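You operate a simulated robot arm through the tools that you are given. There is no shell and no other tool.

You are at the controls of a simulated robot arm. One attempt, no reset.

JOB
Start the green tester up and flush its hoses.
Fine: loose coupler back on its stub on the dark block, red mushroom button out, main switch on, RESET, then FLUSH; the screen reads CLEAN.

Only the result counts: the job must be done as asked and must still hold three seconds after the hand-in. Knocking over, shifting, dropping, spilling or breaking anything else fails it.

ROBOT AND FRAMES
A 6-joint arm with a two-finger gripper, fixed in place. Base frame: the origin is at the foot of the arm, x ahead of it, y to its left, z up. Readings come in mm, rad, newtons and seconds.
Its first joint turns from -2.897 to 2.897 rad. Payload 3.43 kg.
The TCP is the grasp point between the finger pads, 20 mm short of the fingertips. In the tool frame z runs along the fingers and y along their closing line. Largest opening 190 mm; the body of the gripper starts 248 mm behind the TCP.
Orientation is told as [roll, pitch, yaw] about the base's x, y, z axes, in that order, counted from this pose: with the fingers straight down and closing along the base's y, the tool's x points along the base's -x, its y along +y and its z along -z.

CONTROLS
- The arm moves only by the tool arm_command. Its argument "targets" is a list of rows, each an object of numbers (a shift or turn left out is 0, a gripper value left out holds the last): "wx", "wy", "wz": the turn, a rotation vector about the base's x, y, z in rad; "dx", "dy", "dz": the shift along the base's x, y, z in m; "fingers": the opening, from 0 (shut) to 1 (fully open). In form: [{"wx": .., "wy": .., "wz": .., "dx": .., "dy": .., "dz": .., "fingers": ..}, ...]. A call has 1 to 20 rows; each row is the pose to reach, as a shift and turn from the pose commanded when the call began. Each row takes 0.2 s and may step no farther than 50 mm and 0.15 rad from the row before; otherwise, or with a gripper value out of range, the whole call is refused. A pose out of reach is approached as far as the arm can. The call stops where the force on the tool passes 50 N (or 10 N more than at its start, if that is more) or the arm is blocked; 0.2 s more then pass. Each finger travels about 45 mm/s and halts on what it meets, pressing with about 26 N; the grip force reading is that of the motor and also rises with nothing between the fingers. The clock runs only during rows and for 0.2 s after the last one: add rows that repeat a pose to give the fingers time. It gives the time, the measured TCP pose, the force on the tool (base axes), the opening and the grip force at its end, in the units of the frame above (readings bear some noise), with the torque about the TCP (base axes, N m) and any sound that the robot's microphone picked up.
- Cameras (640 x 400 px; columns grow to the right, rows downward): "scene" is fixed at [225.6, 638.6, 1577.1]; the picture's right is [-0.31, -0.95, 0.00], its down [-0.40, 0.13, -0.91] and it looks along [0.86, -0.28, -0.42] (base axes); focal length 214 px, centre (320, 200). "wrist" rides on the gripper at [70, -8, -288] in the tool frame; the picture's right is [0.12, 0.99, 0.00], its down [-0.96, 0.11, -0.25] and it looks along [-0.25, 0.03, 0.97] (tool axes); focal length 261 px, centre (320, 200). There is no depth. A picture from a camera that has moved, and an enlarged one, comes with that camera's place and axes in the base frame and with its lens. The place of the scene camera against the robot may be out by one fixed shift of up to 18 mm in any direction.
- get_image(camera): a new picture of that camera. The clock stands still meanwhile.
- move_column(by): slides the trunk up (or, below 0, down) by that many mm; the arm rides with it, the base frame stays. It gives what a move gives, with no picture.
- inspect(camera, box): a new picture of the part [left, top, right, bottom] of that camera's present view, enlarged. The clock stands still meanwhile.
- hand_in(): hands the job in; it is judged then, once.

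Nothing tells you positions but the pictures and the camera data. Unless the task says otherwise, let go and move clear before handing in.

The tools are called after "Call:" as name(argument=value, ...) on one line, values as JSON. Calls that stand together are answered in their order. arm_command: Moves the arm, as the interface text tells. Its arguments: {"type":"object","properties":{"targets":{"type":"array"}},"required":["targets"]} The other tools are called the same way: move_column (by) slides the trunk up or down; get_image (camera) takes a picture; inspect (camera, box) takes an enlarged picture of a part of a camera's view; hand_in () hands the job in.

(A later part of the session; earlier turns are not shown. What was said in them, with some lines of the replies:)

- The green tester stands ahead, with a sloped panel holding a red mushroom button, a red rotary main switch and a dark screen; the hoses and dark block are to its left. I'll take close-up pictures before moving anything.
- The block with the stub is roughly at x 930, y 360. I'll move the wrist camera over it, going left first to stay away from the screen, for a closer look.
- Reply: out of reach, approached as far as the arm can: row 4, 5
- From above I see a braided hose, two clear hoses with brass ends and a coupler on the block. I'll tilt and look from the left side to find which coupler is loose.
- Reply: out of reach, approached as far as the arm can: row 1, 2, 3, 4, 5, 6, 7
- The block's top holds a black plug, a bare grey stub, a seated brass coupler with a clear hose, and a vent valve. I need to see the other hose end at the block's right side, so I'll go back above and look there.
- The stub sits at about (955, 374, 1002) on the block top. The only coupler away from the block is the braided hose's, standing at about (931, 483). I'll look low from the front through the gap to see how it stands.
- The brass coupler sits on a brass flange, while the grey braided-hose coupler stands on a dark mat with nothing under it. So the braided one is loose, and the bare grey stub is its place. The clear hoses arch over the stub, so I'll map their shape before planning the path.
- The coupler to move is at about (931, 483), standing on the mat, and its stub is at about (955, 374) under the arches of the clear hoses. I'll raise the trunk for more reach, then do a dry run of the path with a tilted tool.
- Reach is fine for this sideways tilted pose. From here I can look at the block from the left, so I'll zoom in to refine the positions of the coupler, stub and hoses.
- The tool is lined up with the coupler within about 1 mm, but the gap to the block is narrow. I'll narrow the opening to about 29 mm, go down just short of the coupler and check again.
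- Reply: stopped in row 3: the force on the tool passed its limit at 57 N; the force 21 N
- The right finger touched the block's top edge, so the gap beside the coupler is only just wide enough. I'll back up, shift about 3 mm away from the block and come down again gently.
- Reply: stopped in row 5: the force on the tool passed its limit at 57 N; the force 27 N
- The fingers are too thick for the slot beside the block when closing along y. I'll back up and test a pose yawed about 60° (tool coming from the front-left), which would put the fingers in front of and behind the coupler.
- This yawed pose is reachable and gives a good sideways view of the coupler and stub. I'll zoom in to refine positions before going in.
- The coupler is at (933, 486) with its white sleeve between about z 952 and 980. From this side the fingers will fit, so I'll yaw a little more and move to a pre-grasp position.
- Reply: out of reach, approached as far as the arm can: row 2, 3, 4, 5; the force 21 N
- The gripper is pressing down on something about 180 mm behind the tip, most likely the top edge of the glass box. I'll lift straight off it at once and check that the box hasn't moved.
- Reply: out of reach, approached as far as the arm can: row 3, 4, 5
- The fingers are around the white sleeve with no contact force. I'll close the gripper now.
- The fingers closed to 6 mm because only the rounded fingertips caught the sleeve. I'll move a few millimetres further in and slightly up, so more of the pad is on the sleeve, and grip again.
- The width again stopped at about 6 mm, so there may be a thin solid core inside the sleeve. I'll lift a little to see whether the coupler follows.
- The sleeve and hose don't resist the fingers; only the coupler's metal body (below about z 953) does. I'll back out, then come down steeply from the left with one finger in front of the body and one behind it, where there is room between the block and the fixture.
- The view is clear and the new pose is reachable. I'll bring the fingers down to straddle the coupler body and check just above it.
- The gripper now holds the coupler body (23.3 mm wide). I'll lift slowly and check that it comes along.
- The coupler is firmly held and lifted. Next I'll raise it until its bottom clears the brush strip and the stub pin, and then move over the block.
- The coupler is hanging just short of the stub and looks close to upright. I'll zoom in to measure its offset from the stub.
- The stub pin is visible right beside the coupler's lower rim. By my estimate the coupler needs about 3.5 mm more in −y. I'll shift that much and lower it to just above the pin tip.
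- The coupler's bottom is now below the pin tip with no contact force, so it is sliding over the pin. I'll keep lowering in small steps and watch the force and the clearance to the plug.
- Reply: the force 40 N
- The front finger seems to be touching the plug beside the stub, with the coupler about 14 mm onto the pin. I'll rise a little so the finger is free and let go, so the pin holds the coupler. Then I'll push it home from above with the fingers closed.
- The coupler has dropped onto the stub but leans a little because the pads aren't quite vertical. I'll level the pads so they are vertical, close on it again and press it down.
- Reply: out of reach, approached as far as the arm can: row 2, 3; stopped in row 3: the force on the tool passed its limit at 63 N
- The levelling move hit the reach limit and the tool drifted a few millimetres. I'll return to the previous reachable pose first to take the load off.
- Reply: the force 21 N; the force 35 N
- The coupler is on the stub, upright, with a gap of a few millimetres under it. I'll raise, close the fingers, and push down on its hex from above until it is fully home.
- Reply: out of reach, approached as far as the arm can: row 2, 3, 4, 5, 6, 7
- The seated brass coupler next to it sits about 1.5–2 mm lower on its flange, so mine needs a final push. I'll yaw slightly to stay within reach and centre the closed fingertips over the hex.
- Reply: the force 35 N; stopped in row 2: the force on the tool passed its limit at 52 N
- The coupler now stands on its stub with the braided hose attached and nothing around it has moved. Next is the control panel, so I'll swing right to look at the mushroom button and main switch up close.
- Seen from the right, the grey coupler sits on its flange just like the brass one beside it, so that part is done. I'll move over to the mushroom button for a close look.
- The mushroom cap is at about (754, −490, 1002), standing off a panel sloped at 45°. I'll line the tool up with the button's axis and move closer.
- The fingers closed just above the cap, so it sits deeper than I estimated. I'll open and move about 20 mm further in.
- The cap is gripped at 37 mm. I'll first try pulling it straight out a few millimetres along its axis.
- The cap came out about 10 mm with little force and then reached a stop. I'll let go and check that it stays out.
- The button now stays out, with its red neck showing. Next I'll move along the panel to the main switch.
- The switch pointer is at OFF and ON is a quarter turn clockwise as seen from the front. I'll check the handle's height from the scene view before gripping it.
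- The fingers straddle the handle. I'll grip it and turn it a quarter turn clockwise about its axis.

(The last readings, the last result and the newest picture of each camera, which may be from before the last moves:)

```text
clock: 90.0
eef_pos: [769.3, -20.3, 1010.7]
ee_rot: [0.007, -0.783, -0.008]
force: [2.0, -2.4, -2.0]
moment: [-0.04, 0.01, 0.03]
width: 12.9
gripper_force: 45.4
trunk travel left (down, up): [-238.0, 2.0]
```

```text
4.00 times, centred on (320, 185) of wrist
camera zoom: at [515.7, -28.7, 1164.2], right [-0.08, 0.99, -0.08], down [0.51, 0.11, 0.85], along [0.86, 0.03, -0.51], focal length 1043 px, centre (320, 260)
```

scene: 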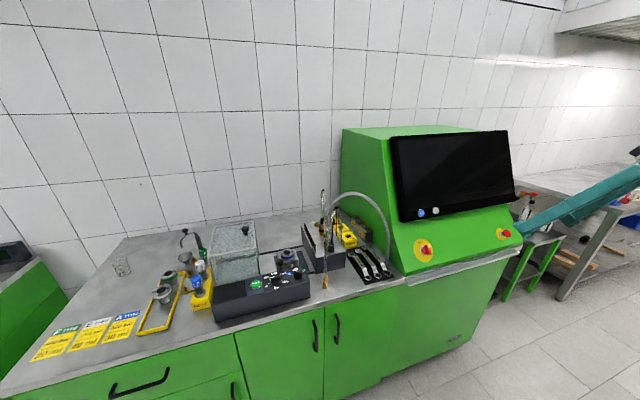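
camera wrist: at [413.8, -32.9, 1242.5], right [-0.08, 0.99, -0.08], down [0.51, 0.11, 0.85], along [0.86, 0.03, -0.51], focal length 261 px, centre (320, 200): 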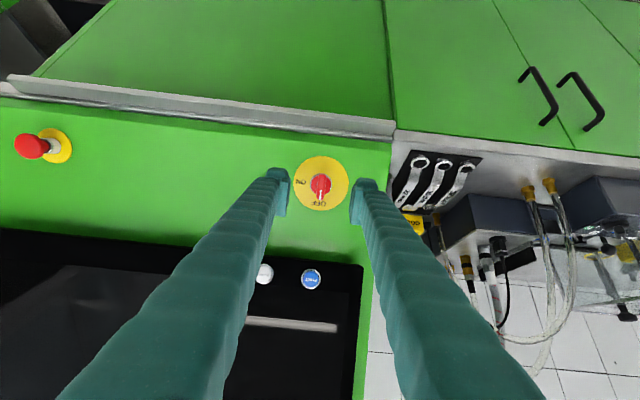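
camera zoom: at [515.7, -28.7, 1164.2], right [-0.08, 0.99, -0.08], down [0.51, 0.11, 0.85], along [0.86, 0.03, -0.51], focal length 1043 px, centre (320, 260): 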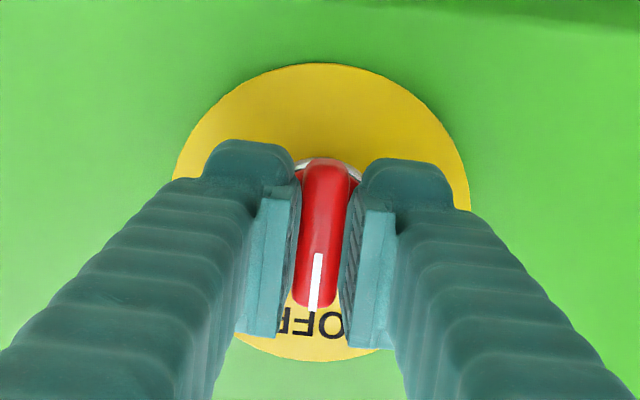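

Call:
arm_command(targets=[{"wx": 0.0988, "wz": -0.0992}, {"wx": 0.1976, "wz": -0.1985}, {"wx": 0.2963, "wz": -0.2977}, {"wx": 0.3951, "wz": -0.3969}, {"wx": 0.3951, "wz": -0.3969}])

Call:
inspect(camera="wrist", box=[265, 135, 375, 235])

Call:
inspect(camera="scene", box=[405, 230, 455, 270])

```text
clock: 91.2
eef_pos: [769.1, -21.2, 1010.1]
ee_rot: [0.492, -0.635, -0.731]
force: [-9.6, -5.6, 0.1]
moment: [-0.07, 0.03, -0.08]
width: 12.7
gripper_force: 45.0
trunk travel left (down, up): [-238.0, 2.0]
```

```text
4.00 times, centred on (320, 185) of wrist
camera zoom: at [520.1, 9.6, 1168.6], right [0.31, 0.9, 0.31], down [0.44, -0.42, 0.79], along [0.84, -0.11, -0.53], focal length 1043 px, centre (320, 260)
```

zoom: 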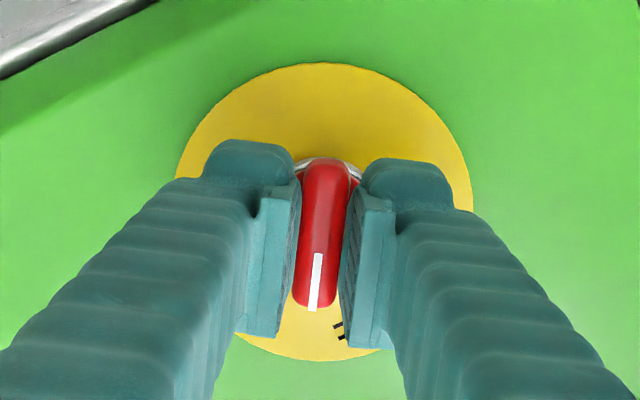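

```text
10.00 times, centred on (430, 250) of scene
camera zoom: at [225.6, 638.6, 1577.1], right [-0.31, -0.95, 0.0], down [-0.4, 0.13, -0.91], along [0.86, -0.28, -0.42], focal length 2145 px, centre (-780, -300)
```

zoom: 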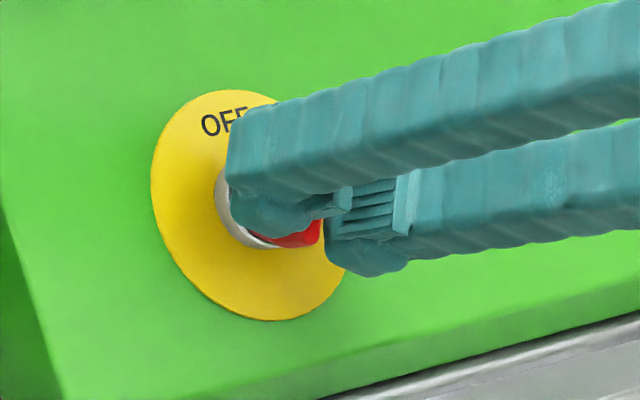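

Call:
arm_command(targets=[{"wx": 0.0988, "wz": -0.0992}, {"wx": 0.1976, "wz": -0.1985}, {"wx": 0.2963, "wz": -0.2977}, {"wx": 0.3951, "wz": -0.3969}, {"wx": 0.4938, "wz": -0.4962}, {"wx": 0.5926, "wz": -0.5954}, {"wx": 0.6914, "wz": -0.6946}, {"wx": 0.7196, "wz": -0.723}, {"wx": 0.7196, "wz": -0.723}])

Call:
inspect(camera="wrist", box=[265, 135, 375, 235])

Call:
get_image(camera="scene")

```text
clock: 93.2
eef_pos: [768.5, -21.9, 1008.8]
ee_rot: [0.782, 0.011, -1.582]
force: [-30.0, -29.0, -7.8]
moment: [-0.78, 0.29, -0.03]
width: 12.8
gripper_force: 44.8
trunk travel left (down, up): [-238.0, 2.0]
```

```text
4.00 times, centred on (320, 185) of wrist
camera zoom: at [559.5, 49.5, 1207.9], right [0.7, 0.1, 0.7], down [-0.1, -0.96, 0.25], along [0.7, -0.25, -0.67], focal length 1043 px, centre (320, 260)
```

zoom: 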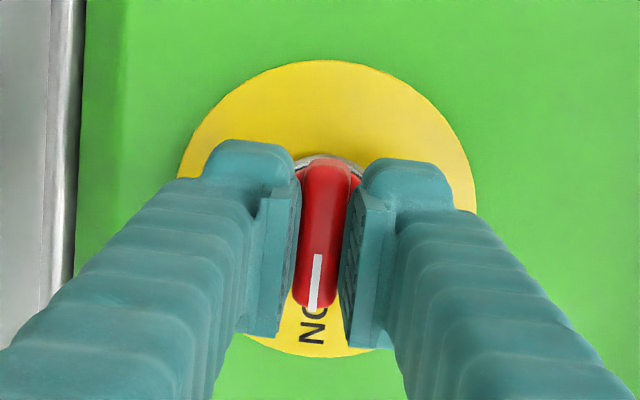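

```text
taken
```

scene: 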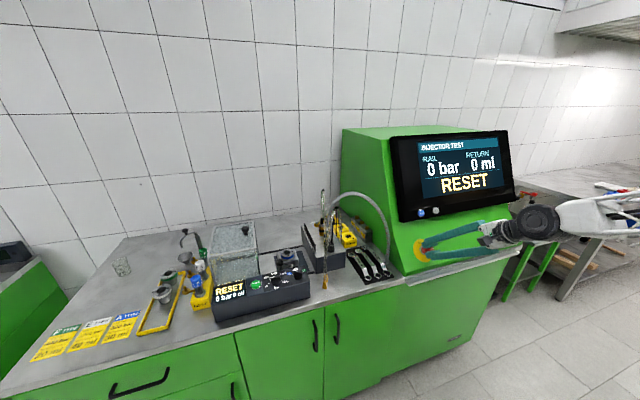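

The screen has come on and asks for RESET. I'll let go of the switch and back straight off.

Call:
arm_command(targets=[{"fingers": 0.2}, {"fingers": 0.26}, {"fingers": 0.26}, {"fingers": 0.26}, {"dx": -0.01, "dz": 0.01, "fingers": 0.26}, {"dx": -0.035, "dz": 0.035, "fingers": 0.26}, {"dx": -0.065, "dz": 0.065, "fingers": 0.26}, {"dx": -0.09, "dz": 0.085, "fingers": 0.26}, {"dx": -0.09, "dz": 0.085, "fingers": 0.26}])

Call:
get_image(camera="wrist")

Call:
inspect(camera="scene", box=[385, 120, 525, 270])

```text
clock: 95.2
eef_pos: [679.2, -19.6, 1096.1]
ee_rot: [0.784, 0.011, -1.581]
force: [-0.2, -0.3, -0.8]
moment: [-0.01, 0.04, -0.04]
width: 49.4
gripper_force: 0.1
trunk travel left (down, up): [-238.0, 2.0]
```

```text
taken
camera wrist: at [470.4, 51.1, 1293.3], right [0.7, 0.1, 0.7], down [-0.1, -0.96, 0.25], along [0.7, -0.25, -0.67], focal length 261 px, centre (320, 200)
```

wrist: 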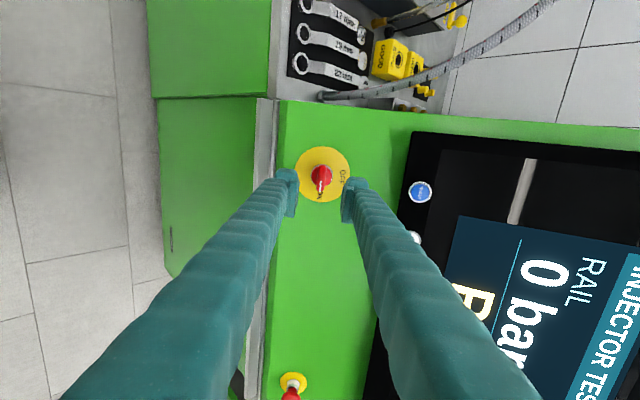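

```text
2.67 times, centred on (455, 195) of scene
camera zoom: at [225.6, 638.6, 1577.1], right [-0.31, -0.95, 0.0], down [-0.4, 0.13, -0.91], along [0.86, -0.28, -0.42], focal length 572 px, centre (-40, 213)
```

zoom: 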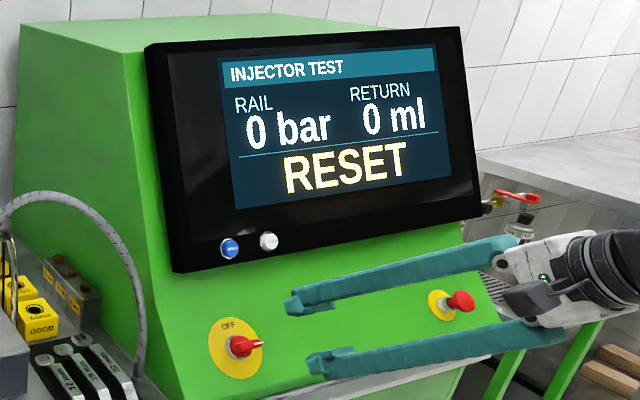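

The main switch is on. The RESET button is at about (857, −20, 1131), on a screen face tilted about 26° from vertical. I'll undo the wrist roll with the fingers closed and take a closer look.

Call:
arm_command(targets=[{"wx": -0.1, "wz": 0.1, "dx": -0.01, "dz": 0.01, "fingers": 0.0}, {"wx": -0.2, "wz": 0.2, "dx": -0.02, "dz": 0.02, "fingers": 0.0}, {"wx": -0.3, "wz": 0.3, "dx": -0.03, "dz": 0.03, "fingers": 0.0}, {"wx": -0.4, "wz": 0.4, "dx": -0.03, "dz": 0.04, "fingers": 0.0}, {"wx": -0.5, "wz": 0.5, "dx": -0.03, "dz": 0.05, "fingers": 0.0}, {"wx": -0.6, "wz": 0.6, "dx": -0.03, "dz": 0.06, "fingers": 0.0}, {"wx": -0.7, "wz": 0.7, "dx": -0.03, "dz": 0.07, "fingers": 0.0}, {"wx": -0.8, "wz": 0.8, "dx": -0.03, "dz": 0.08, "fingers": 0.0}, {"wx": -0.9, "wz": 0.9, "dx": -0.03, "dz": 0.08, "fingers": 0.0}, {"wx": -1.0, "wz": 1.0, "dx": -0.03, "dz": 0.08, "fingers": 0.0}, {"wx": -1.1, "wz": 1.1, "dx": -0.03, "dz": 0.08, "fingers": 0.0}, {"wx": -1.11, "wz": 1.11, "dx": -0.03, "dz": 0.08, "fingers": 0.0}, {"wx": -1.11, "wz": 1.11, "dx": -0.03, "dz": 0.08, "fingers": 0.0}])

Call:
get_image(camera="wrist")

```text
clock: 98.0
eef_pos: [648.8, -21.7, 1175.3]
ee_rot: [0.015, -0.785, -0.02]
force: [-1.0, 0.8, 0.6]
moment: [0.0, 0.0, -0.03]
width: 0.0
gripper_force: 25.6
trunk travel left (down, up): [-238.0, 2.0]
```

```text
taken
camera wrist: at [395.1, -27.7, 1328.7], right [-0.07, 0.99, -0.07], down [0.51, 0.1, 0.86], along [0.86, 0.03, -0.51], focal length 261 px, centre (320, 200)
```

wrist: 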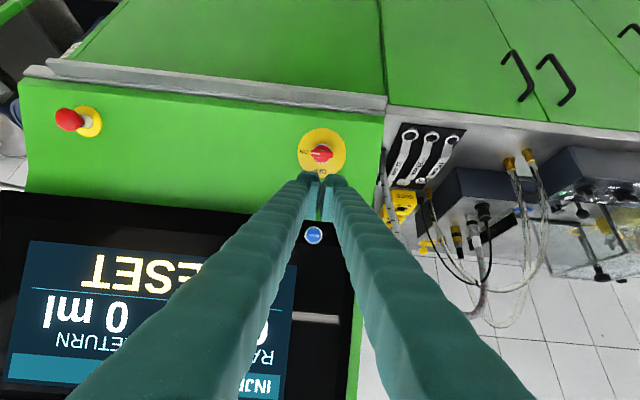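

Call:
arm_command(targets=[{"wy": -0.085, "dx": 0.02, "dy": 0.001}, {"wy": -0.17, "dx": 0.045, "dy": 0.002}, {"wy": -0.255, "dx": 0.07, "dy": 0.0025}, {"wy": -0.335, "dx": 0.09, "dy": 0.0025}, {"wy": -0.335, "dx": 0.09, "dy": 0.0025}])

Call:
inspect(camera="wrist", box=[240, 120, 380, 240])

Call:
inspect(camera="scene", box=[390, 180, 470, 240])

```text
clock: 99.2
eef_pos: [733.5, -7.7, 1177.5]
ee_rot: [-0.056, -1.096, 0.089]
force: [0.3, 0.9, 0.5]
moment: [0.02, 0.17, -0.13]
width: 0.0
gripper_force: 25.3
out of reach, approached as far as the arm can: row 4, 5
trunk travel left (down, up): [-238.0, 2.0]
```

```text
3.33 times, centred on (310, 180) of wrist
camera zoom: at [445.5, -24.8, 1245.4], right [-0.09, 0.99, -0.13], down [0.21, 0.15, 0.97], along [0.97, 0.06, -0.22], focal length 869 px, centre (353, 267)
```

zoom: 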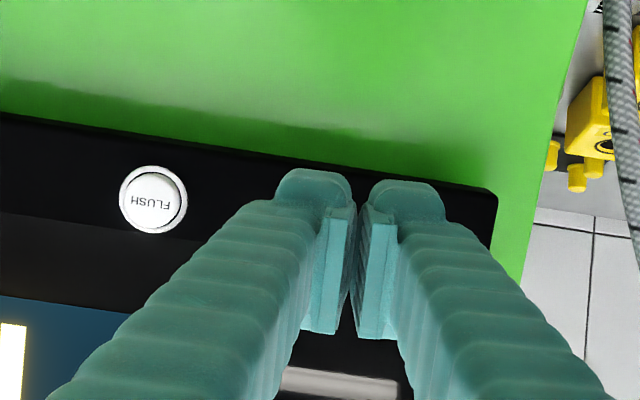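

```text
6.67 times, centred on (430, 210) of scene
camera zoom: at [225.6, 638.6, 1577.1], right [-0.31, -0.95, 0.0], down [-0.4, 0.13, -0.91], along [0.86, -0.28, -0.42], focal length 1430 px, centre (-413, 133)
```

zoom: 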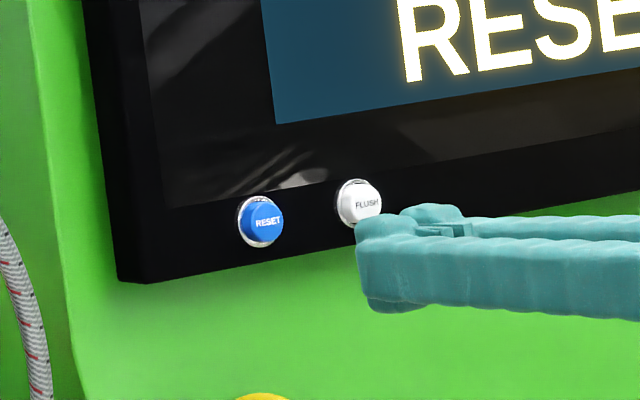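

Call:
arm_command(targets=[{"wy": 0.06, "wz": -0.012, "dy": -0.005}, {"wy": 0.12, "wz": -0.025, "dy": -0.01}, {"wy": 0.12, "wz": -0.025, "dy": -0.01}])

Call:
inspect(camera="wrist", box=[240, 130, 400, 260])

Call:
inspect(camera="scene", box=[390, 180, 470, 240])

```text
clock: 100.0
eef_pos: [734.6, 4.3, 1177.8]
ee_rot: [0.073, -1.053, -0.038]
force: [-0.8, 0.4, -0.2]
moment: [-0.01, -0.01, 0.02]
width: 0.1
gripper_force: 26.1
out of reach, approached as far as the arm can: row 1, 2
trunk travel left (down, up): [-238.0, 2.0]
```

```text
3.08 times, centred on (320, 195) of wrist
camera zoom: at [449.8, -14.3, 1259.2], right [-0.09, 0.99, -0.07], down [0.26, 0.09, 0.96], along [0.96, 0.06, -0.27], focal length 802 px, centre (320, 215)
```

zoom: 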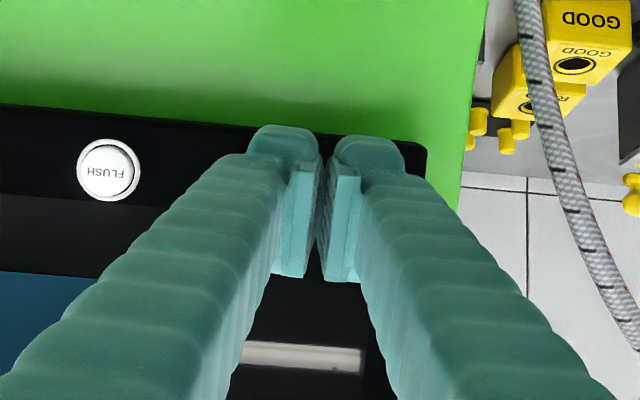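

```text
6.67 times, centred on (430, 210) of scene
camera zoom: at [225.6, 638.6, 1577.1], right [-0.31, -0.95, 0.0], down [-0.4, 0.13, -0.91], along [0.86, -0.28, -0.42], focal length 1430 px, centre (-413, 133)
```

zoom: 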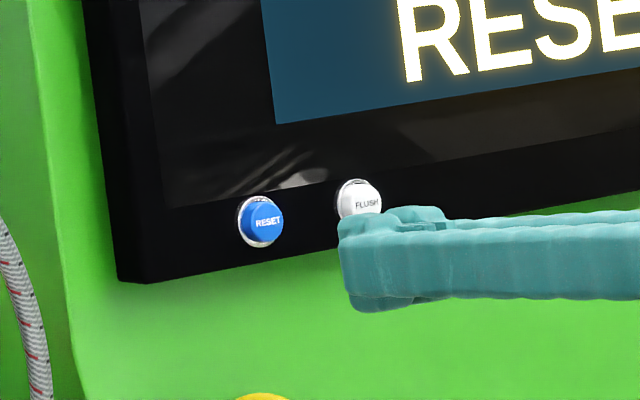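

This near-horizontal tilt is at an arm limit, so I'll go back to the 45° tilt, which worked well, and press the button from there.

Call:
arm_command(targets=[{"wx": -0.012, "wy": 0.09, "wz": -0.009, "dx": -0.02, "dy": -0.008}, {"wx": -0.024, "wy": 0.18, "wz": -0.017, "dx": -0.04, "dy": -0.016}, {"wx": -0.036, "wy": 0.269, "wz": -0.0256, "dx": -0.06, "dy": -0.024}, {"wx": -0.036, "wy": 0.269, "wz": -0.0256, "dx": -0.06, "dy": -0.024}])

Call:
get_image(camera="wrist")

Call:
inspect(camera="wrist", box=[240, 150, 400, 290])

```text
clock: 101.0
eef_pos: [672.6, -43.0, 1180.8]
ee_rot: [-0.051, -0.731, -0.024]
force: [-0.5, 0.7, -0.3]
moment: [0.02, 0.04, 0.01]
width: 0.0
gripper_force: 26.3
out of reach, approached as far as the arm can: row 1
trunk travel left (down, up): [-238.0, 2.0]
```

```text
taken
camera wrist: at [428.8, -31.0, 1345.8], right [-0.03, 0.99, -0.12], down [0.56, 0.11, 0.82], along [0.83, -0.04, -0.56], focal length 261 px, centre (320, 200)
```

wrist: 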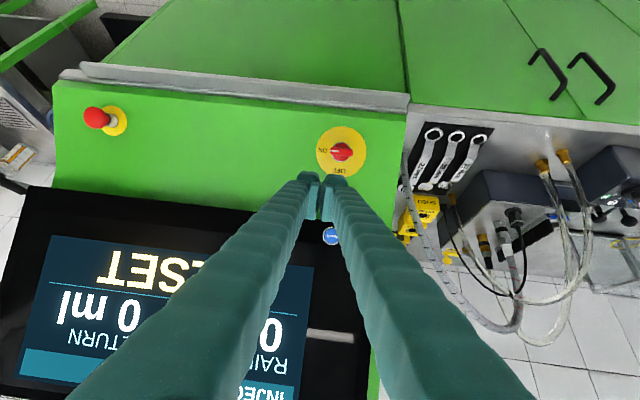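

```text
2.86 times, centred on (320, 220) of wrist
camera zoom: at [428.8, -31.0, 1345.8], right [-0.03, 0.99, -0.12], down [0.56, 0.11, 0.82], along [0.83, -0.04, -0.56], focal length 745 px, centre (320, 143)
```

zoom: 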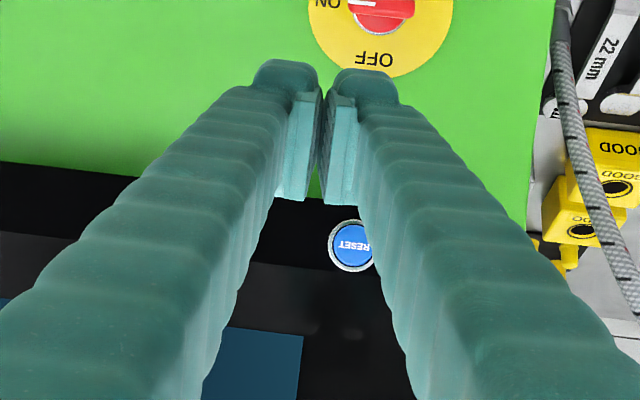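

Call:
arm_command(targets=[{"wx": 0.019, "wy": -0.027, "wz": 0.029, "dx": 0.03, "dy": 0.01, "dz": -0.006}, {"wx": 0.038, "wy": -0.055, "wz": 0.058, "dx": 0.06, "dy": 0.023, "dz": -0.012}, {"wx": 0.038, "wy": -0.055, "wz": 0.058, "dx": 0.09, "dy": 0.023, "dz": -0.02}, {"wx": 0.038, "wy": -0.055, "wz": 0.058, "dx": 0.09, "dy": 0.023, "dz": -0.02}])

Call:
inspect(camera="wrist", box=[250, 140, 390, 260])

Call:
inspect(camera="scene", box=[390, 180, 470, 240])

```text
clock: 102.0
eef_pos: [764.7, -20.4, 1161.4]
ee_rot: [0.003, -0.786, -0.002]
force: [-0.7, -0.2, -0.1]
moment: [0.02, -0.04, 0.04]
width: 0.1
gripper_force: 25.7
trunk travel left (down, up): [-238.0, 2.0]
```

```text
3.33 times, centred on (320, 200) of wrist
camera zoom: at [509.9, -29.1, 1312.7], right [-0.09, 0.99, -0.08], down [0.5, 0.11, 0.86], along [0.86, 0.03, -0.51], focal length 869 px, centre (320, 200)
```

zoom: 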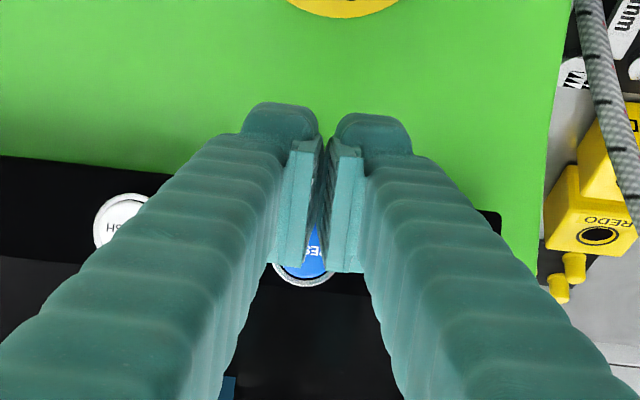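

```text
6.67 times, centred on (430, 210) of scene
camera zoom: at [225.6, 638.6, 1577.1], right [-0.31, -0.95, 0.0], down [-0.4, 0.13, -0.91], along [0.86, -0.28, -0.42], focal length 1430 px, centre (-413, 133)
```

zoom: 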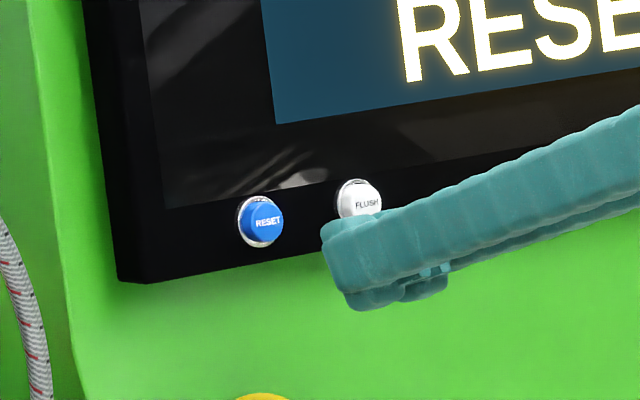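

Call:
arm_command(targets=[{"dx": 0.014, "dy": -0.0015, "dz": -0.0045}, {"dx": 0.028, "dy": -0.0026, "dz": -0.009}, {"dx": 0.041, "dy": -0.0026, "dz": -0.013}, {"dx": 0.041, "dy": -0.0026, "dz": -0.013}])

Call:
inspect(camera="wrist", box=[250, 140, 390, 260])

Call:
inspect(camera="scene", box=[395, 185, 455, 235])

```text
clock: 103.0
eef_pos: [805.7, -22.7, 1146.3]
ee_rot: [0.006, -0.787, -0.002]
force: [0.4, 0.3, -0.3]
moment: [-0.04, 0.02, -0.05]
width: 0.2
gripper_force: 25.6
trunk travel left (down, up): [-238.0, 2.0]
```

```text
3.33 times, centred on (320, 200) of wrist
camera zoom: at [551.1, -31.9, 1298.8], right [-0.08, 0.99, -0.08], down [0.5, 0.11, 0.86], along [0.86, 0.03, -0.51], focal length 869 px, centre (320, 200)
```

zoom: 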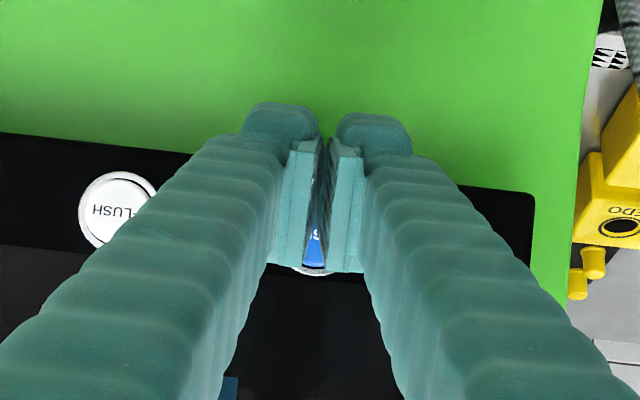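

```text
8.00 times, centred on (425, 210) of scene
camera zoom: at [225.6, 638.6, 1577.1], right [-0.31, -0.95, 0.0], down [-0.4, 0.13, -0.91], along [0.86, -0.28, -0.42], focal length 1716 px, centre (-520, 120)
```

zoom: 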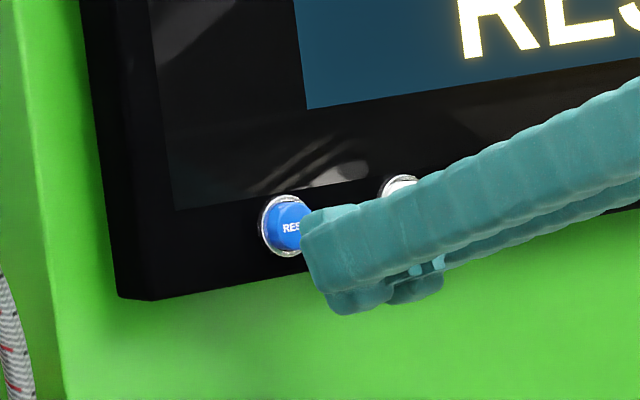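

Call:
arm_command(targets=[{"dx": 0.0045, "dz": 0.001}, {"dx": 0.009, "dz": -0.001}, {"dx": 0.0135, "dz": -0.003}, {"dx": 0.018, "dz": -0.005}, {"dx": 0.018, "dz": -0.005}])

Call:
inspect(camera="scene", box=[385, 120, 525, 240])

Call:
inspect(camera="scene", box=[395, 185, 455, 235])

```text
clock: 104.2
eef_pos: [821.7, -22.1, 1140.7]
ee_rot: [0.003, -0.787, -0.003]
force: [-0.5, -0.1, 0.2]
moment: [-0.02, 0.01, -0.02]
width: 0.2
gripper_force: 25.7
trunk travel left (down, up): [-238.0, 2.0]
```

```text
3.33 times, centred on (455, 180) of scene
camera zoom: at [225.6, 638.6, 1577.1], right [-0.31, -0.95, 0.0], down [-0.4, 0.13, -0.91], along [0.86, -0.28, -0.42], focal length 715 px, centre (-130, 267)
```

zoom: 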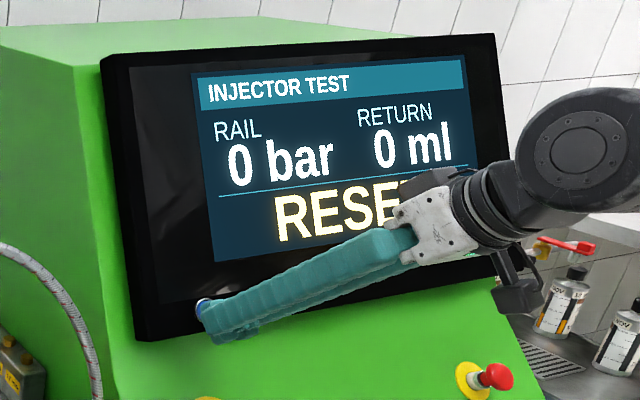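

```text
8.00 times, centred on (425, 210) of scene
camera zoom: at [225.6, 638.6, 1577.1], right [-0.31, -0.95, 0.0], down [-0.4, 0.13, -0.91], along [0.86, -0.28, -0.42], focal length 1716 px, centre (-520, 120)
```

zoom: 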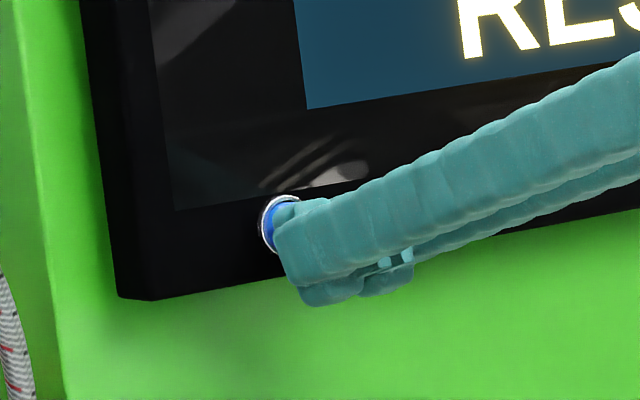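

Call:
arm_command(targets=[{"dx": 0.0027, "dz": -0.0013}, {"dx": 0.0054, "dz": -0.0026}, {"dx": 0.0072, "dz": -0.0035}, {"dx": 0.009, "dz": -0.0043}, {"dx": 0.009, "dz": -0.0043}])

Call:
inspect(camera="scene", box=[385, 120, 525, 240])

```text
clock: 105.3
eef_pos: [831.6, -22.4, 1135.9]
ee_rot: [0.004, -0.787, -0.001]
force: [-0.8, -0.9, 0.9]
moment: [-0.01, 0.01, -0.01]
width: 5.7
gripper_force: 34.3
trunk travel left (down, up): [-238.0, 2.0]
```

```text
3.33 times, centred on (455, 180) of scene
camera zoom: at [225.6, 638.6, 1577.1], right [-0.31, -0.95, 0.0], down [-0.4, 0.13, -0.91], along [0.86, -0.28, -0.42], focal length 715 px, centre (-130, 267)
```

zoom: 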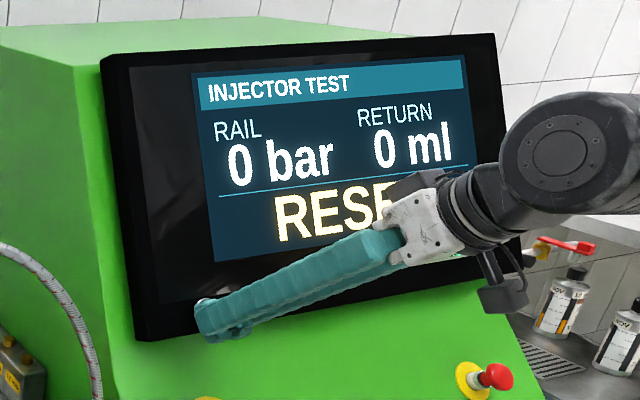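

The cap wedged between the two fingertips instead of being pushed. I'll back off, shift sideways so a single fingertip faces RESET, and press again.

Call:
arm_command(targets=[{"dx": -0.006, "dz": 0.003}, {"dx": -0.0126, "dz": 0.006}, {"dx": -0.0126, "dy": 0.0135, "dz": 0.006}, {"dx": -0.0126, "dy": 0.0135, "dz": 0.006}])

Call:
arm_command(targets=[{"dx": 0.0045, "dz": -0.0022}, {"dx": 0.009, "dz": -0.0043}, {"dx": 0.0117, "dz": -0.0057}, {"dx": 0.0135, "dz": -0.0065}, {"dx": 0.0135, "dz": -0.0065}])

Call:
inspect(camera="scene", box=[385, 120, 525, 240])

```text
clock: 106.3
eef_pos: [820.4, -7.3, 1143.5]
ee_rot: [0.003, -0.787, -0.002]
force: [-0.3, 0.6, 0.0]
moment: [0.01, -0.04, 0.01]
width: 0.0
gripper_force: 33.9
trunk travel left (down, up): [-238.0, 2.0]
```

```text
clock: 107.5
eef_pos: [833.2, -7.6, 1137.0]
ee_rot: [0.004, -0.787, -0.001]
force: [-0.5, 0.5, 0.4]
moment: [-0.03, -0.04, 0.03]
width: 0.1
gripper_force: 34.2
trunk travel left (down, up): [-238.0, 2.0]
```

```text
3.33 times, centred on (455, 180) of scene
camera zoom: at [225.6, 638.6, 1577.1], right [-0.31, -0.95, 0.0], down [-0.4, 0.13, -0.91], along [0.86, -0.28, -0.42], focal length 715 px, centre (-130, 267)
```

zoom: 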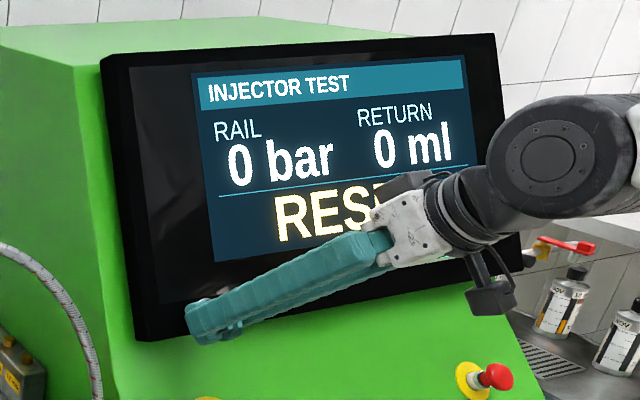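

Call:
arm_command(targets=[{"dx": 0.0018, "dz": -0.0009}, {"dx": 0.0036, "dz": -0.0017}, {"dx": 0.0054, "dz": -0.0026}, {"dx": 0.0072, "dz": -0.0035}, {"dx": 0.0072, "dz": -0.0035}])

Call:
inspect(camera="scene", box=[385, 120, 525, 240])

Call:
inspect(camera="scene", box=[395, 185, 455, 235])

```text
clock: 108.8
eef_pos: [839.6, -7.7, 1133.7]
ee_rot: [0.003, -0.788, -0.003]
force: [-20.0, 3.4, 8.4]
moment: [-0.1, -0.17, -0.17]
width: 0.0
gripper_force: 34.4
trunk travel left (down, up): [-238.0, 2.0]
heard: click
```

```text
3.33 times, centred on (455, 180) of scene
camera zoom: at [225.6, 638.6, 1577.1], right [-0.31, -0.95, 0.0], down [-0.4, 0.13, -0.91], along [0.86, -0.28, -0.42], focal length 715 px, centre (-130, 267)
```

zoom: 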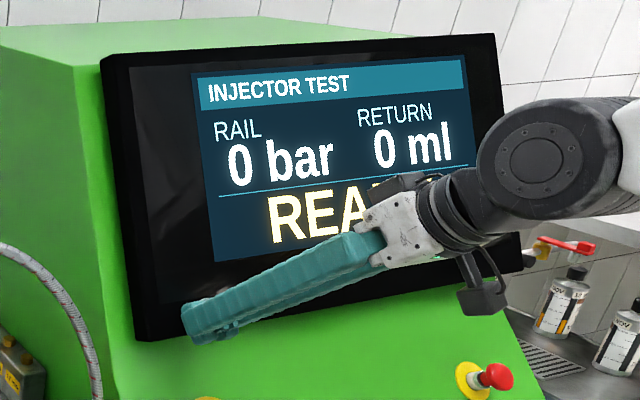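

```text
8.00 times, centred on (425, 210) of scene
camera zoom: at [225.6, 638.6, 1577.1], right [-0.31, -0.95, 0.0], down [-0.4, 0.13, -0.91], along [0.86, -0.28, -0.42], focal length 1716 px, centre (-520, 120)
```

zoom: 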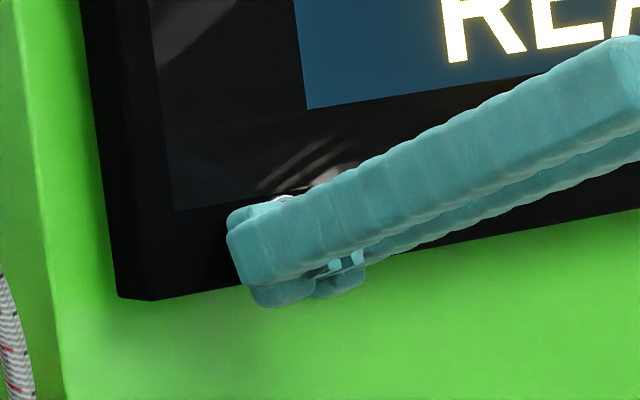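

A click was heard and the screen now reads READY. I'll back off and move the same fingertip across to FLUSH.

Call:
arm_command(targets=[{"dx": -0.009, "dz": 0.0045}, {"dx": -0.027, "dz": 0.013}, {"dx": -0.027, "dy": -0.025, "dz": 0.013}, {"dx": -0.027, "dy": -0.05, "dz": 0.013}, {"dx": -0.027, "dy": -0.077, "dz": 0.013}, {"dx": -0.027, "dy": -0.077, "dz": 0.013}])

Call:
get_image(camera="wrist")

Call:
inspect(camera="scene", box=[385, 120, 525, 240])

Call:
inspect(camera="scene", box=[400, 185, 460, 235])

```text
clock: 110.2
eef_pos: [812.4, -85.3, 1145.0]
ee_rot: [0.003, -0.789, -0.002]
force: [0.2, 0.5, 0.7]
moment: [0.02, -0.01, -0.02]
width: 0.0
gripper_force: 34.1
trunk travel left (down, up): [-238.0, 2.0]
```

```text
taken
camera wrist: at [558.8, -94.7, 1297.4], right [-0.09, 0.99, -0.08], down [0.5, 0.11, 0.86], along [0.86, 0.03, -0.51], focal length 261 px, centre (320, 200)
```

wrist: 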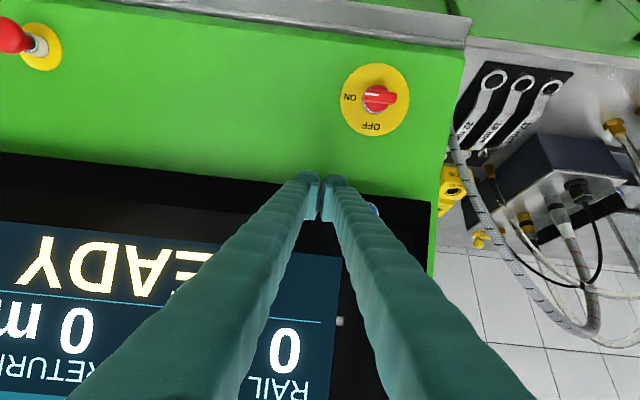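

```text
3.33 times, centred on (455, 180) of scene
camera zoom: at [225.6, 638.6, 1577.1], right [-0.31, -0.95, 0.0], down [-0.4, 0.13, -0.91], along [0.86, -0.28, -0.42], focal length 715 px, centre (-130, 267)
```

zoom: 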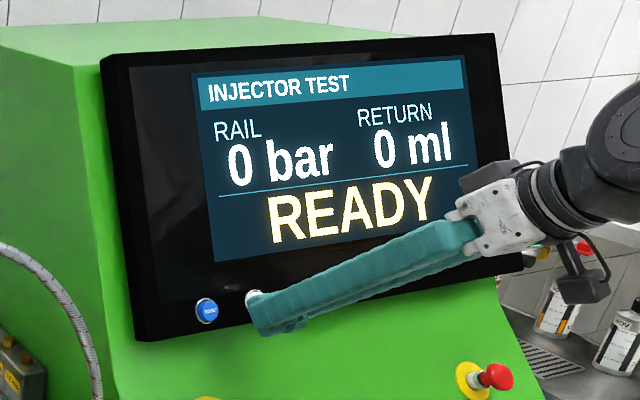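

```text
8.00 times, centred on (430, 210) of scene
camera zoom: at [225.6, 638.6, 1577.1], right [-0.31, -0.95, 0.0], down [-0.4, 0.13, -0.91], along [0.86, -0.28, -0.42], focal length 1716 px, centre (-560, 120)
```

zoom: 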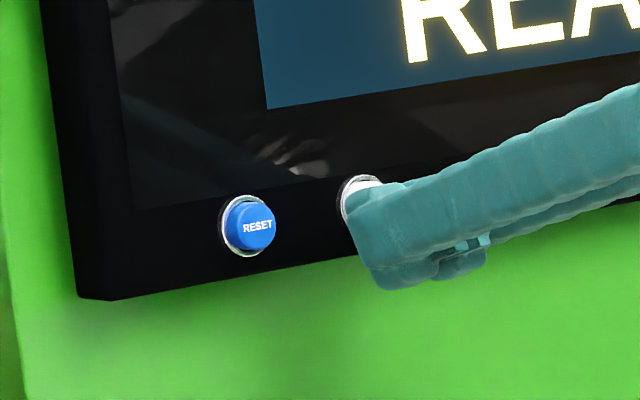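

Call:
arm_command(targets=[{"dx": 0.007, "dz": -0.0034}, {"dx": 0.014, "dz": -0.0068}, {"dx": 0.0198, "dz": -0.0096}, {"dx": 0.0216, "dz": -0.0104}, {"dx": 0.0234, "dz": -0.0113}, {"dx": 0.0252, "dz": -0.0122}, {"dx": 0.027, "dz": -0.013}, {"dx": 0.027, "dz": -0.013}])

Call:
inspect(camera="scene", box=[385, 120, 525, 240])

```text
clock: 112.0
eef_pos: [840.0, -85.3, 1132.8]
ee_rot: [0.003, -0.787, -0.002]
force: [-22.1, -2.3, 5.9]
moment: [-0.05, -0.12, -0.34]
width: 0.2
gripper_force: 34.3
trunk travel left (down, up): [-238.0, 2.0]
heard: click
```

```text
3.33 times, centred on (455, 180) of scene
camera zoom: at [225.6, 638.6, 1577.1], right [-0.31, -0.95, 0.0], down [-0.4, 0.13, -0.91], along [0.86, -0.28, -0.42], focal length 715 px, centre (-130, 267)
```

zoom: 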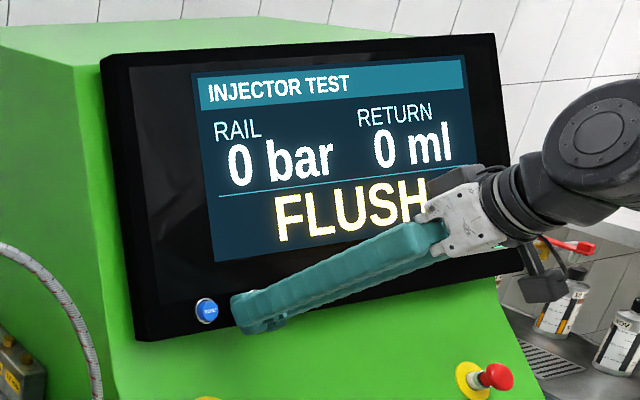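

The screen shows FLUSH after a click. I'll back off, let some time pass and watch the screen.

Call:
arm_command(targets=[{"dx": -0.009, "dz": 0.0045}, {"dx": -0.027, "dz": 0.013}, {"dx": -0.06, "dz": 0.04}, {"dx": -0.09, "dz": 0.06}, {"dx": -0.12, "dz": 0.08}, {"dx": -0.15, "dz": 0.1}, {"dx": -0.15, "dz": 0.1}, {"dx": -0.15, "dz": 0.1}, {"dx": -0.15, "dz": 0.1}, {"dx": -0.15, "dz": 0.1}])

Call:
get_image(camera="scene")

Call:
inspect(camera="scene", box=[385, 120, 525, 240])

```text
clock: 114.2
eef_pos: [688.8, -84.1, 1232.8]
ee_rot: [0.004, -0.786, -0.001]
force: [1.0, 1.1, -0.4]
moment: [-0.03, -0.05, 0.02]
width: 0.0
gripper_force: 34.5
trunk travel left (down, up): [-238.0, 2.0]
```

```text
taken
```

scene: 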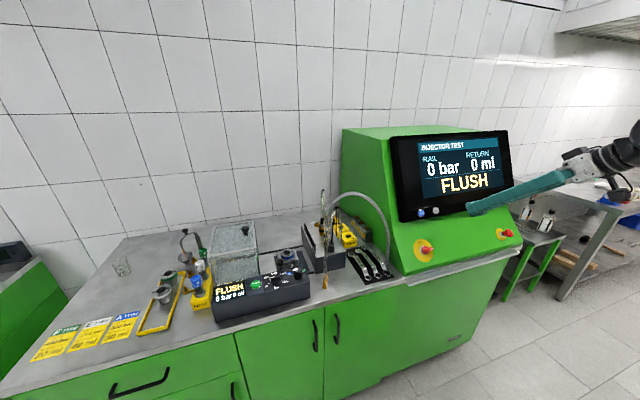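

```text
3.33 times, centred on (455, 180) of scene
camera zoom: at [225.6, 638.6, 1577.1], right [-0.31, -0.95, 0.0], down [-0.4, 0.13, -0.91], along [0.86, -0.28, -0.42], focal length 715 px, centre (-130, 267)
```

zoom: 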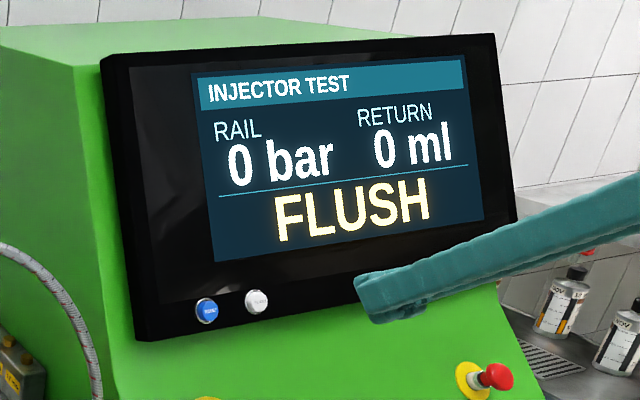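

Call:
arm_command(targets=[{"dx": -0.02}, {"dx": -0.04}, {"dx": -0.06}, {"dx": -0.08}, {"dx": -0.08}, {"dx": -0.08}, {"dx": -0.08}, {"dx": -0.08}, {"dx": -0.08}, {"dx": -0.08}, {"dx": -0.08}, {"dx": -0.08}, {"dx": -0.08}, {"dx": -0.08}, {"dx": -0.08}, {"dx": -0.08}, {"dx": -0.08}, {"dx": -0.08}, {"dx": -0.08}, {"dx": -0.08}])

Call:
get_image(camera="scene")

```text
clock: 118.3
eef_pos: [608.9, -86.2, 1233.0]
ee_rot: [0.003, -0.785, -0.002]
force: [0.1, 0.4, 0.7]
moment: [-0.03, 0.0, -0.02]
width: 0.0
gripper_force: 34.4
trunk travel left (down, up): [-238.0, 2.0]
```

```text
taken
```

scene: 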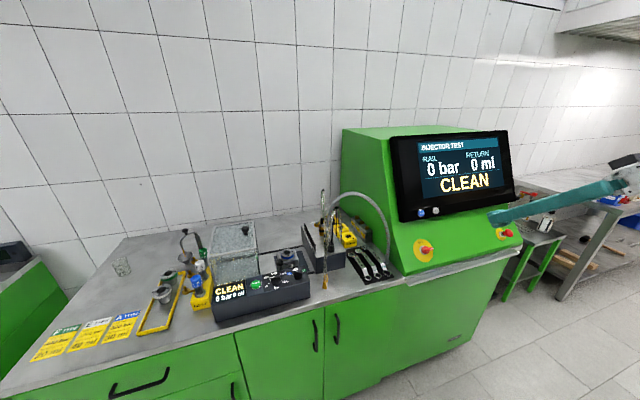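

The screen reads CLEAN. Before handing in I'll check the coupler, the mushroom button and the surroundings once more.

Call:
inspect(camera="scene", box=[280, 170, 420, 300])

Call:
inspect(camera="scene", box=[385, 120, 525, 280])

Call:
inspect(camera="scene", box=[100, 210, 320, 370])

Call:
get_image(camera="wrist")

```text
3.08 times, centred on (350, 235) of scene
camera zoom: at [225.6, 638.6, 1577.1], right [-0.31, -0.95, 0.0], down [-0.4, 0.13, -0.91], along [0.86, -0.28, -0.42], focal length 660 px, centre (228, 92)
```

zoom: 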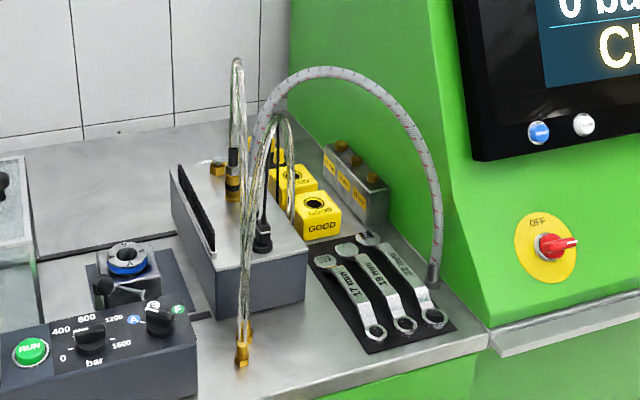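

```text
2.50 times, centred on (455, 200) of scene
camera zoom: at [225.6, 638.6, 1577.1], right [-0.31, -0.95, 0.0], down [-0.4, 0.13, -0.91], along [0.86, -0.28, -0.42], focal length 536 px, centre (-18, 200)
```

zoom: 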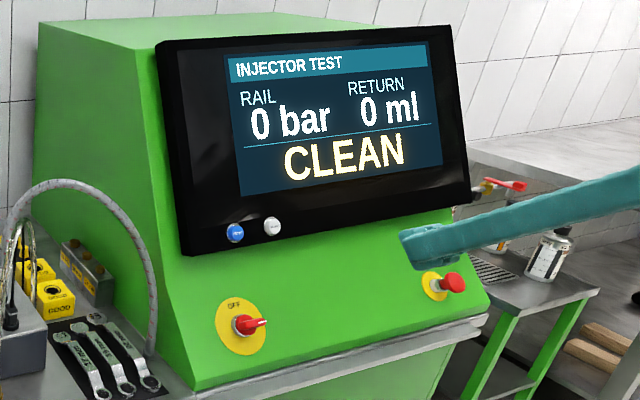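

```text
2.50 times, centred on (210, 290) of scene
camera zoom: at [225.6, 638.6, 1577.1], right [-0.31, -0.95, 0.0], down [-0.4, 0.13, -0.91], along [0.86, -0.28, -0.42], focal length 536 px, centre (595, -25)
```

zoom: 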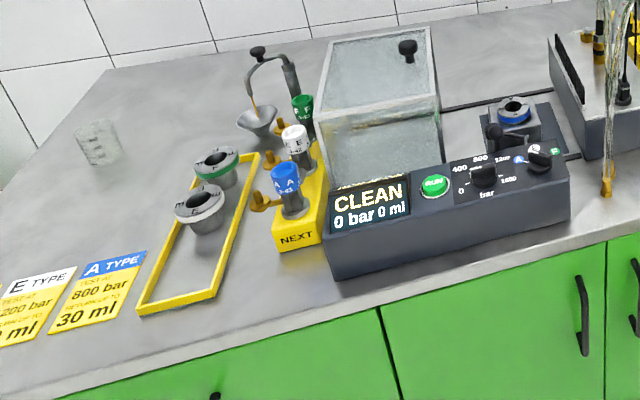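

```text
taken
camera wrist: at [356.0, -94.1, 1385.4], right [-0.08, 0.99, -0.08], down [0.5, 0.11, 0.86], along [0.86, 0.03, -0.51], focal length 261 px, centre (320, 200)
```

wrist: 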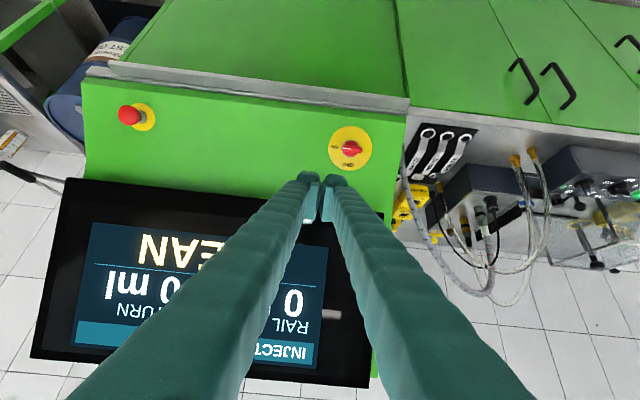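

Everything holds: the screen reads CLEAN, the coupler is on its stub, the mushroom button is out, the switch is ON, and nothing else has shifted. The arm is clear and the gripper holds nothing, so I'm handing in.

Call:
hand_in()

```text
The job is handed in.
```

The tester is running and its hoses are flushed; the screen read CLEAN when I handed the job in.

- **Coupler:** the loose braided-hose coupler is back on its stub on the dark block. It leans by about 3°, but pushing down with about 50 N moved it no further. It gave no click, and the tester raised no fault.
- **Mushroom button:** I pulled it out and it stayed out.
- **Main switch:** it is turned to ON.
- **RESET and FLUSH:** each clicked when pressed. The screen went to READY after RESET, then FLUSH, then CLEAN a few seconds later.

While reaching for the coupler, the arm touched other things a few times. It hit the block's top edge twice with just over 50 N, pressed on what I took to be the glass box's edge with about 20 N, and touched what I took to be the plug beside the stub. In the final pictures none of them looked moved. The arm was clear and the gripper empty at hand-in.
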